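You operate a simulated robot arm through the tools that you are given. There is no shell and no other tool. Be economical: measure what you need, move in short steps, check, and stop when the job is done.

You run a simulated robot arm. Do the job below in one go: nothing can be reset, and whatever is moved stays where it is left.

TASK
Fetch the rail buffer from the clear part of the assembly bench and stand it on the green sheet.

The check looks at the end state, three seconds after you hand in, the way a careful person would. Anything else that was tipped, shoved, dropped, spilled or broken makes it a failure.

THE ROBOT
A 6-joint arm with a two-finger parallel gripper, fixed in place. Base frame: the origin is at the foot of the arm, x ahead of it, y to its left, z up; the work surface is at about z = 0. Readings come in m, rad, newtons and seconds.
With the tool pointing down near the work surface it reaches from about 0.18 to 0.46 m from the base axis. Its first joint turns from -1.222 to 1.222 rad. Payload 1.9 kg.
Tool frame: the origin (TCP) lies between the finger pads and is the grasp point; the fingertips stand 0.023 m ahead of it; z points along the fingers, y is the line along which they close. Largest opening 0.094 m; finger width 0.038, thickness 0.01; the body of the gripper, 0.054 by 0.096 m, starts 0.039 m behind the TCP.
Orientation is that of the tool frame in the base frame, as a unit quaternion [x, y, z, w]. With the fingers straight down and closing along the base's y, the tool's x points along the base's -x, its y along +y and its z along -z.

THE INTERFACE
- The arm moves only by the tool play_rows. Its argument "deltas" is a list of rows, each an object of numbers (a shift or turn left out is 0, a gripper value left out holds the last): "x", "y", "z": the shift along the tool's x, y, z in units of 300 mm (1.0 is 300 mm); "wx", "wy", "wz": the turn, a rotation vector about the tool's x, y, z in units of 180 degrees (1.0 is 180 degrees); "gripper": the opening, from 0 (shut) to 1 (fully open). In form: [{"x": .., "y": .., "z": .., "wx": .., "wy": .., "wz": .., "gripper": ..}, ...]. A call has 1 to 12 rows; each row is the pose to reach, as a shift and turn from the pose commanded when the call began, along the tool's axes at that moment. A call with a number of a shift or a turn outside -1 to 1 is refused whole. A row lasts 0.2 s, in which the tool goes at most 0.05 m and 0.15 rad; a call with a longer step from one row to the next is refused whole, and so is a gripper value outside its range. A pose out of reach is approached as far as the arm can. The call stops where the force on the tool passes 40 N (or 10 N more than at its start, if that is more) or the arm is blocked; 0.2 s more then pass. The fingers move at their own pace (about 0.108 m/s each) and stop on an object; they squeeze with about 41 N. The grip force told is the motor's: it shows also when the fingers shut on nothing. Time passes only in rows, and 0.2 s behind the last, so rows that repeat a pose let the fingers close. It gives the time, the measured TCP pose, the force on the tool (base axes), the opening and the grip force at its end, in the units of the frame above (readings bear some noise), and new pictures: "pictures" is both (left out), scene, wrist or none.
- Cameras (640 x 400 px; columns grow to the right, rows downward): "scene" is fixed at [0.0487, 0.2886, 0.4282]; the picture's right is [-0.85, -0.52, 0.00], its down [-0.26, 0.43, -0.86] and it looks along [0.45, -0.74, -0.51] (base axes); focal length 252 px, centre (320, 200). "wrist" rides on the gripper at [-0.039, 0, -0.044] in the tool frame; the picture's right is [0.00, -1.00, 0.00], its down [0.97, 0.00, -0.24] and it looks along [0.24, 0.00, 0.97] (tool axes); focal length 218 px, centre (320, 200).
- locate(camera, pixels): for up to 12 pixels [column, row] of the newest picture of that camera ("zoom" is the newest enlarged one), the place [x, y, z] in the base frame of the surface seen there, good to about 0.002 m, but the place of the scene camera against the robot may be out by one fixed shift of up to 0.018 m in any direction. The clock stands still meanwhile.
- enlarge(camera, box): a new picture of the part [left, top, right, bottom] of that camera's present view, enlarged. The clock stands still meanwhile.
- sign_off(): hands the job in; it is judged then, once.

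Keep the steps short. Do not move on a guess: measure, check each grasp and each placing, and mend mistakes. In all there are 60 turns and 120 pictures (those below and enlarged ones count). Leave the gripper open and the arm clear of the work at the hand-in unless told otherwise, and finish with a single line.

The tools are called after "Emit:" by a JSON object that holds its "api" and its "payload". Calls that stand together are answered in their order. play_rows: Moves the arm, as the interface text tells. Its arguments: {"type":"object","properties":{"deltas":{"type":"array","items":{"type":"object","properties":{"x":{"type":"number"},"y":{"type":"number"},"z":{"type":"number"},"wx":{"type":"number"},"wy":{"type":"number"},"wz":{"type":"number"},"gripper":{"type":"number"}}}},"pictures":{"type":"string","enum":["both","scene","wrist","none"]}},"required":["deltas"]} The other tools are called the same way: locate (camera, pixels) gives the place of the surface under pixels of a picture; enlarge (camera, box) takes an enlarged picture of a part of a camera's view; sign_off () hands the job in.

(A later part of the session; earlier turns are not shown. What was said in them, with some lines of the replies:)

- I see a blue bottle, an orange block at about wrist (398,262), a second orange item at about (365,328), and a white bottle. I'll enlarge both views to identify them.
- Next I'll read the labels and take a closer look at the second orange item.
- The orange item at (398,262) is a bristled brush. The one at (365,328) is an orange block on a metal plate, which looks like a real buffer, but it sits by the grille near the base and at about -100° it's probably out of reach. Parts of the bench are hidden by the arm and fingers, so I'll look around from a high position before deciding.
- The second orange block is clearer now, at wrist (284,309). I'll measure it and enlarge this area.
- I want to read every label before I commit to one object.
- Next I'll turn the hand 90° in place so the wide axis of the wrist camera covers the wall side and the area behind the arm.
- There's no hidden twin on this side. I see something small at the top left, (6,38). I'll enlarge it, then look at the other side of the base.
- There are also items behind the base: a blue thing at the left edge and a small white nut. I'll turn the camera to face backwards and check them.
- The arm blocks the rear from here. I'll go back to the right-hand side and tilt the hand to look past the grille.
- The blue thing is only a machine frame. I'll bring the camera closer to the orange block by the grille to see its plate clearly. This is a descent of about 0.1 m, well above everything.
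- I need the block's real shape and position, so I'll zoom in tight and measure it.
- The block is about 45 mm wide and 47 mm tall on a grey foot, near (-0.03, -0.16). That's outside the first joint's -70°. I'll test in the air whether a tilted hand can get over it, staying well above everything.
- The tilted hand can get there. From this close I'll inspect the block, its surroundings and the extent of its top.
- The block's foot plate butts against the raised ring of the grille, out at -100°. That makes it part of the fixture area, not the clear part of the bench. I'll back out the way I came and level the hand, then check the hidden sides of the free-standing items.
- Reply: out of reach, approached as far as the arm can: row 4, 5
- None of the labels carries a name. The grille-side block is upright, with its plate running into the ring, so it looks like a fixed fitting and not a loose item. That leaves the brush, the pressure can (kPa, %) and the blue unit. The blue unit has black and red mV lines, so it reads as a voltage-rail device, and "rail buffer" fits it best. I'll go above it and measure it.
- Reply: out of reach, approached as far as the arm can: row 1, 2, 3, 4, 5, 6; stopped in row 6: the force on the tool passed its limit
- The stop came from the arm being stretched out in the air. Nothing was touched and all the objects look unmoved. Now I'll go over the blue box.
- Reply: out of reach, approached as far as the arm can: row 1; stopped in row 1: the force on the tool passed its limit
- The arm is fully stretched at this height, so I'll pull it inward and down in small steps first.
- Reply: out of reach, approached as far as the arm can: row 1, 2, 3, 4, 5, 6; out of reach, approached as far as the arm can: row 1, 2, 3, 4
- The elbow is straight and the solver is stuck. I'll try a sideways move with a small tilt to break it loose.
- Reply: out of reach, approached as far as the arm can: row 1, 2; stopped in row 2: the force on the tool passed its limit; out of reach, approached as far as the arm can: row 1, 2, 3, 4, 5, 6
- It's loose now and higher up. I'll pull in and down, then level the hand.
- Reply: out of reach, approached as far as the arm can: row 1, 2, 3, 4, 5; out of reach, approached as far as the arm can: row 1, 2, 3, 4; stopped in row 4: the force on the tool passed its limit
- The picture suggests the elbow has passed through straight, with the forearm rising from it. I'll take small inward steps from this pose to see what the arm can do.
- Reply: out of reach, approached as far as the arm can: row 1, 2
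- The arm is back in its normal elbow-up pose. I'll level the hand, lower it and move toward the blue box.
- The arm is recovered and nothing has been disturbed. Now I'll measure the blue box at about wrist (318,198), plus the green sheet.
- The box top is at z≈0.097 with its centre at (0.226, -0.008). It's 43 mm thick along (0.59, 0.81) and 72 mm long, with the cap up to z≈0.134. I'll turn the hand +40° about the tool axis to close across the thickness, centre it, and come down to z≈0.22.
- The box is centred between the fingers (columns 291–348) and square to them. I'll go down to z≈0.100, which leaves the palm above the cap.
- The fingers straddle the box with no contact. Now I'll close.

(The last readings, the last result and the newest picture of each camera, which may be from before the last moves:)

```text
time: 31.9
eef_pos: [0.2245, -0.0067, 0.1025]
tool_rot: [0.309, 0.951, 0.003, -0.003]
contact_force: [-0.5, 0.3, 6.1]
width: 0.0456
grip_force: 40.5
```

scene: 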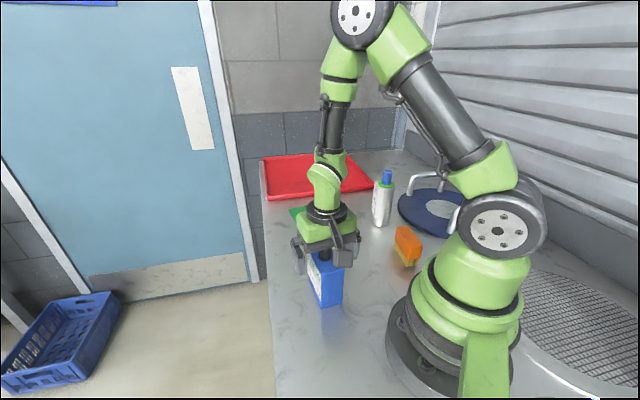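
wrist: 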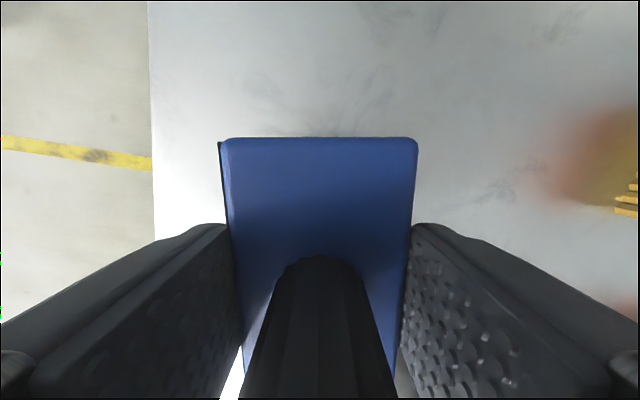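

It's gripped at 45.6 mm with 40 N. I'll lift it slowly by 50 mm.

Emit:
{"api": "play_rows", "payload": {"deltas": [{"z": -0.03}, {"z": -0.07}, {"z": -0.12}, {"z": -0.17}, {"z": -0.17}]}}

```text
time: 33.1
eef_pos: [0.2252, -0.0086, 0.1532]
tool_rot: [0.31, 0.951, 0.004, -0.002]
contact_force: [-0.1, -0.9, -3.3]
width: 0.0457
grip_force: 40.8
```

scene: 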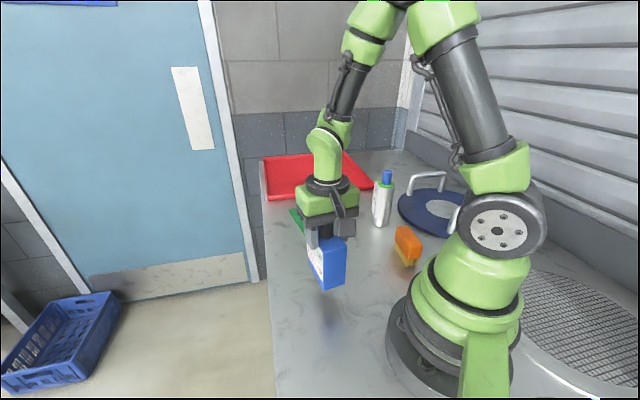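
wrist: 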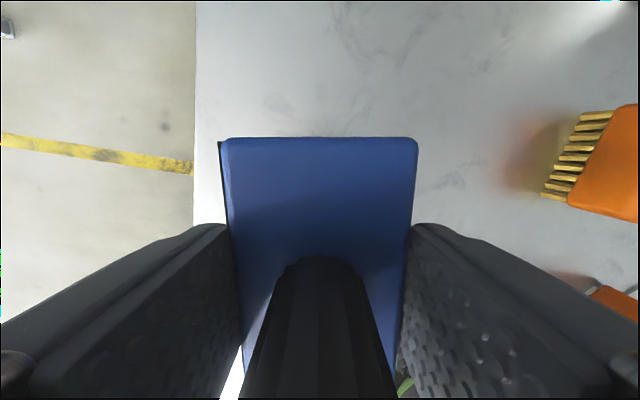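

It hangs straight with a steady grip. Next I'll carry it level to above the green sheet at about (0.365, -0.212), staying clear of the can.

Emit:
{"api": "play_rows", "payload": {"deltas": [{"x": -0.11, "y": -0.039}, {"x": -0.24, "y": -0.084}, {"x": -0.37, "y": -0.13}, {"x": -0.5, "y": -0.176}, {"x": -0.63, "y": -0.221}, {"x": -0.73, "y": -0.257}, {"x": -0.777, "y": -0.273}, {"x": -0.777, "y": -0.273}]}}

```text
time: 34.9
eef_pos: [0.3645, -0.2106, 0.1484]
tool_rot: [0.31, 0.951, 0.004, -0.003]
contact_force: [-0.1, 0.3, -4.6]
width: 0.0458
grip_force: 40.6
```

scene: 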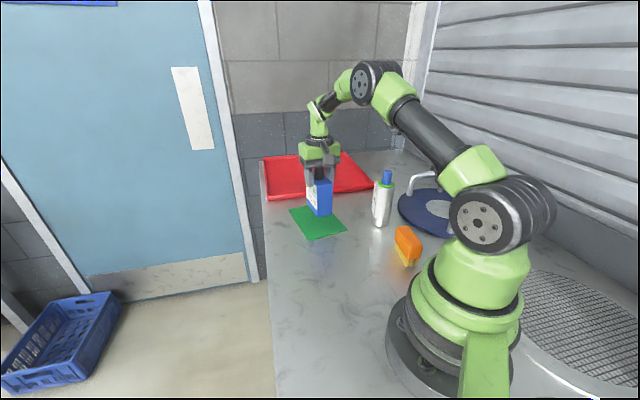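
wrist: 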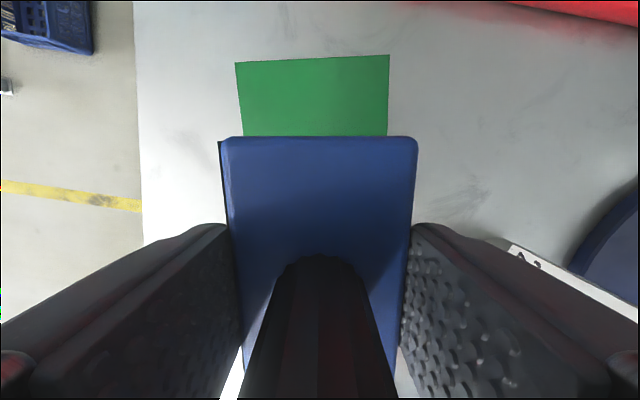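

I'm over the sheet and centred on it. Now I'll lower slowly to just touch.

Emit:
{"api": "play_rows", "payload": {"deltas": [{"z": 0.05}, {"z": 0.09}, {"z": 0.12}, {"z": 0.135}, {"z": 0.143}, {"z": 0.143}]}}

```text
time: 36.3
eef_pos: [0.3659, -0.2102, 0.1059]
tool_rot: [0.309, 0.951, 0.003, -0.003]
contact_force: [0.1, -0.2, -3.0]
width: 0.0455
grip_force: 40.6
```

scene: 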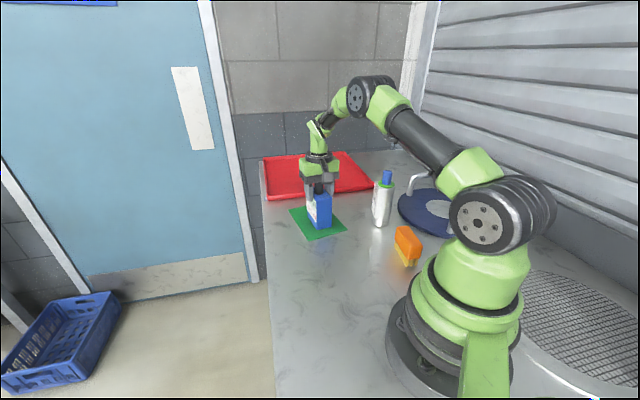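
wrist: 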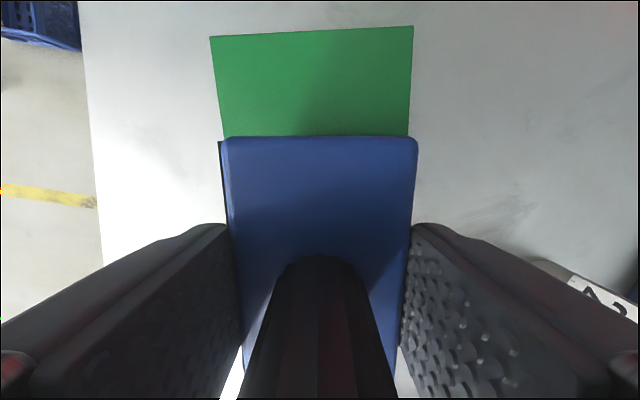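

The force still shows the weight hanging, so I'll go down in millimetre steps until it's carried by the sheet.

Emit:
{"api": "play_rows", "payload": {"deltas": [{"z": 0.003}, {"z": 0.006}, {"z": 0.008}, {"z": 0.008}], "pictures": "none"}}

```text
time: 37.3
eef_pos: [0.3655, -0.2119, 0.1063]
tool_rot: [0.31, 0.951, 0.004, -0.003]
contact_force: [1.6, 0.0, 0.0]
width: 0.0455
grip_force: 41.4
```

Emit:
{"api": "play_rows", "payload": {"deltas": [{"z": 0.002}, {"z": 0.004}, {"z": 0.004}], "pictures": "none"}}

```text
time: 38.1
eef_pos: [0.3654, -0.2117, 0.1039]
tool_rot: [0.309, 0.951, 0.004, -0.002]
contact_force: [-2.5, 5.7, 25.1]
width: 0.0455
grip_force: 41.1
```

The load is now clearly on the sheet at +25 N. I'll ease up 1 mm and open gently.

Emit:
{"api": "play_rows", "payload": {"deltas": [{"z": -0.004}, {"z": -0.004, "gripper": 0.55}, {"z": -0.004, "gripper": 0.7}, {"z": -0.004, "gripper": 1.0}, {"z": -0.004, "gripper": 1.0}]}}

```text
time: 39.3
eef_pos: [0.3642, -0.2117, 0.1041]
tool_rot: [0.309, 0.951, 0.004, -0.003]
contact_force: [-1.0, -0.8, -0.3]
width: 0.0941
grip_force: 0.0
```

scene: 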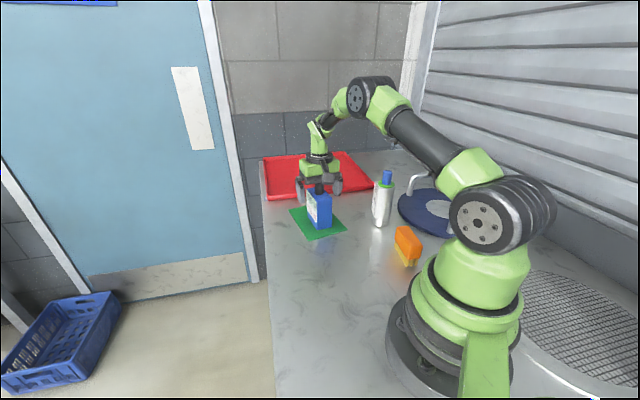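
wrist: 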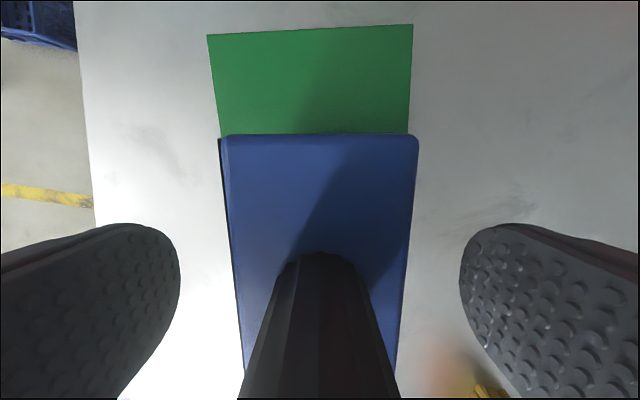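

It's released and standing. I'll withdraw straight up, then go inward and clear.

Emit:
{"api": "play_rows", "payload": {"deltas": [{"z": -0.08}, {"z": -0.18}, {"z": -0.28}, {"z": -0.33}, {"z": -0.35, "x": 0.08}, {"z": -0.4, "x": 0.2}, {"z": -0.45, "x": 0.33}, {"z": -0.5, "x": 0.45}, {"z": -0.5, "x": 0.5}, {"z": -0.5, "x": 0.5}]}}

Emit:
{"api": "enlarge", "payload": {"camera": "scene", "box": [260, 150, 440, 280]}}

```text
time: 41.5
eef_pos: [0.2439, -0.1223, 0.2565]
tool_rot: [0.31, 0.951, 0.004, -0.004]
contact_force: [0.7, 0.6, 0.5]
width: 0.0939
grip_force: 0.0
```

scene: 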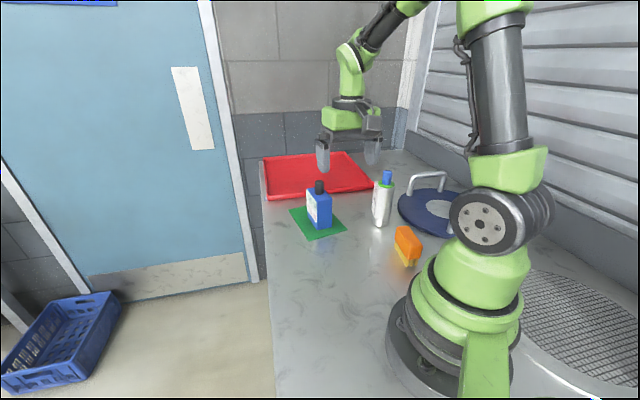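
wrist: 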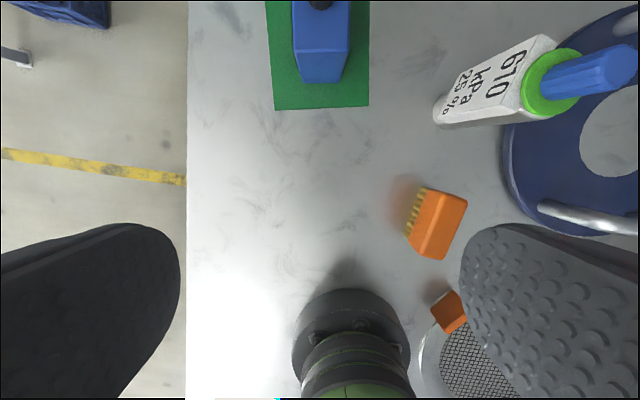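

```text
3.08 times, centred on (350, 215) of scene
```

zoom: 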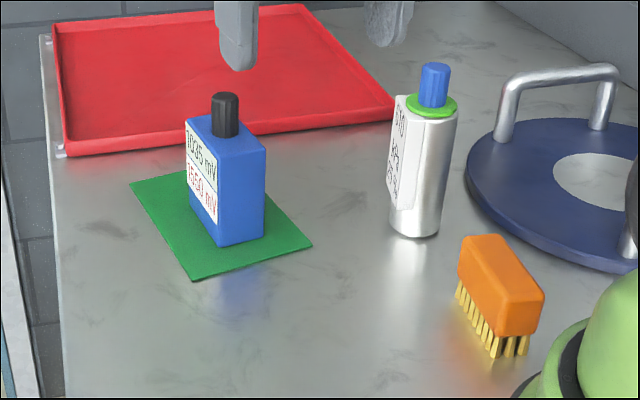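

The blue unit stands fully on the green sheet, nothing else has moved, and the gripper is open and clear. I'm handing in.

Emit:
{"api": "sign_off", "payload": {}}

```text
The job is handed in.
```

The blue mV-labelled unit now stands upright on the green sheet with nothing else moved, but no object was labelled "rail buffer", so choosing that unit was my best inference and not confirmed.
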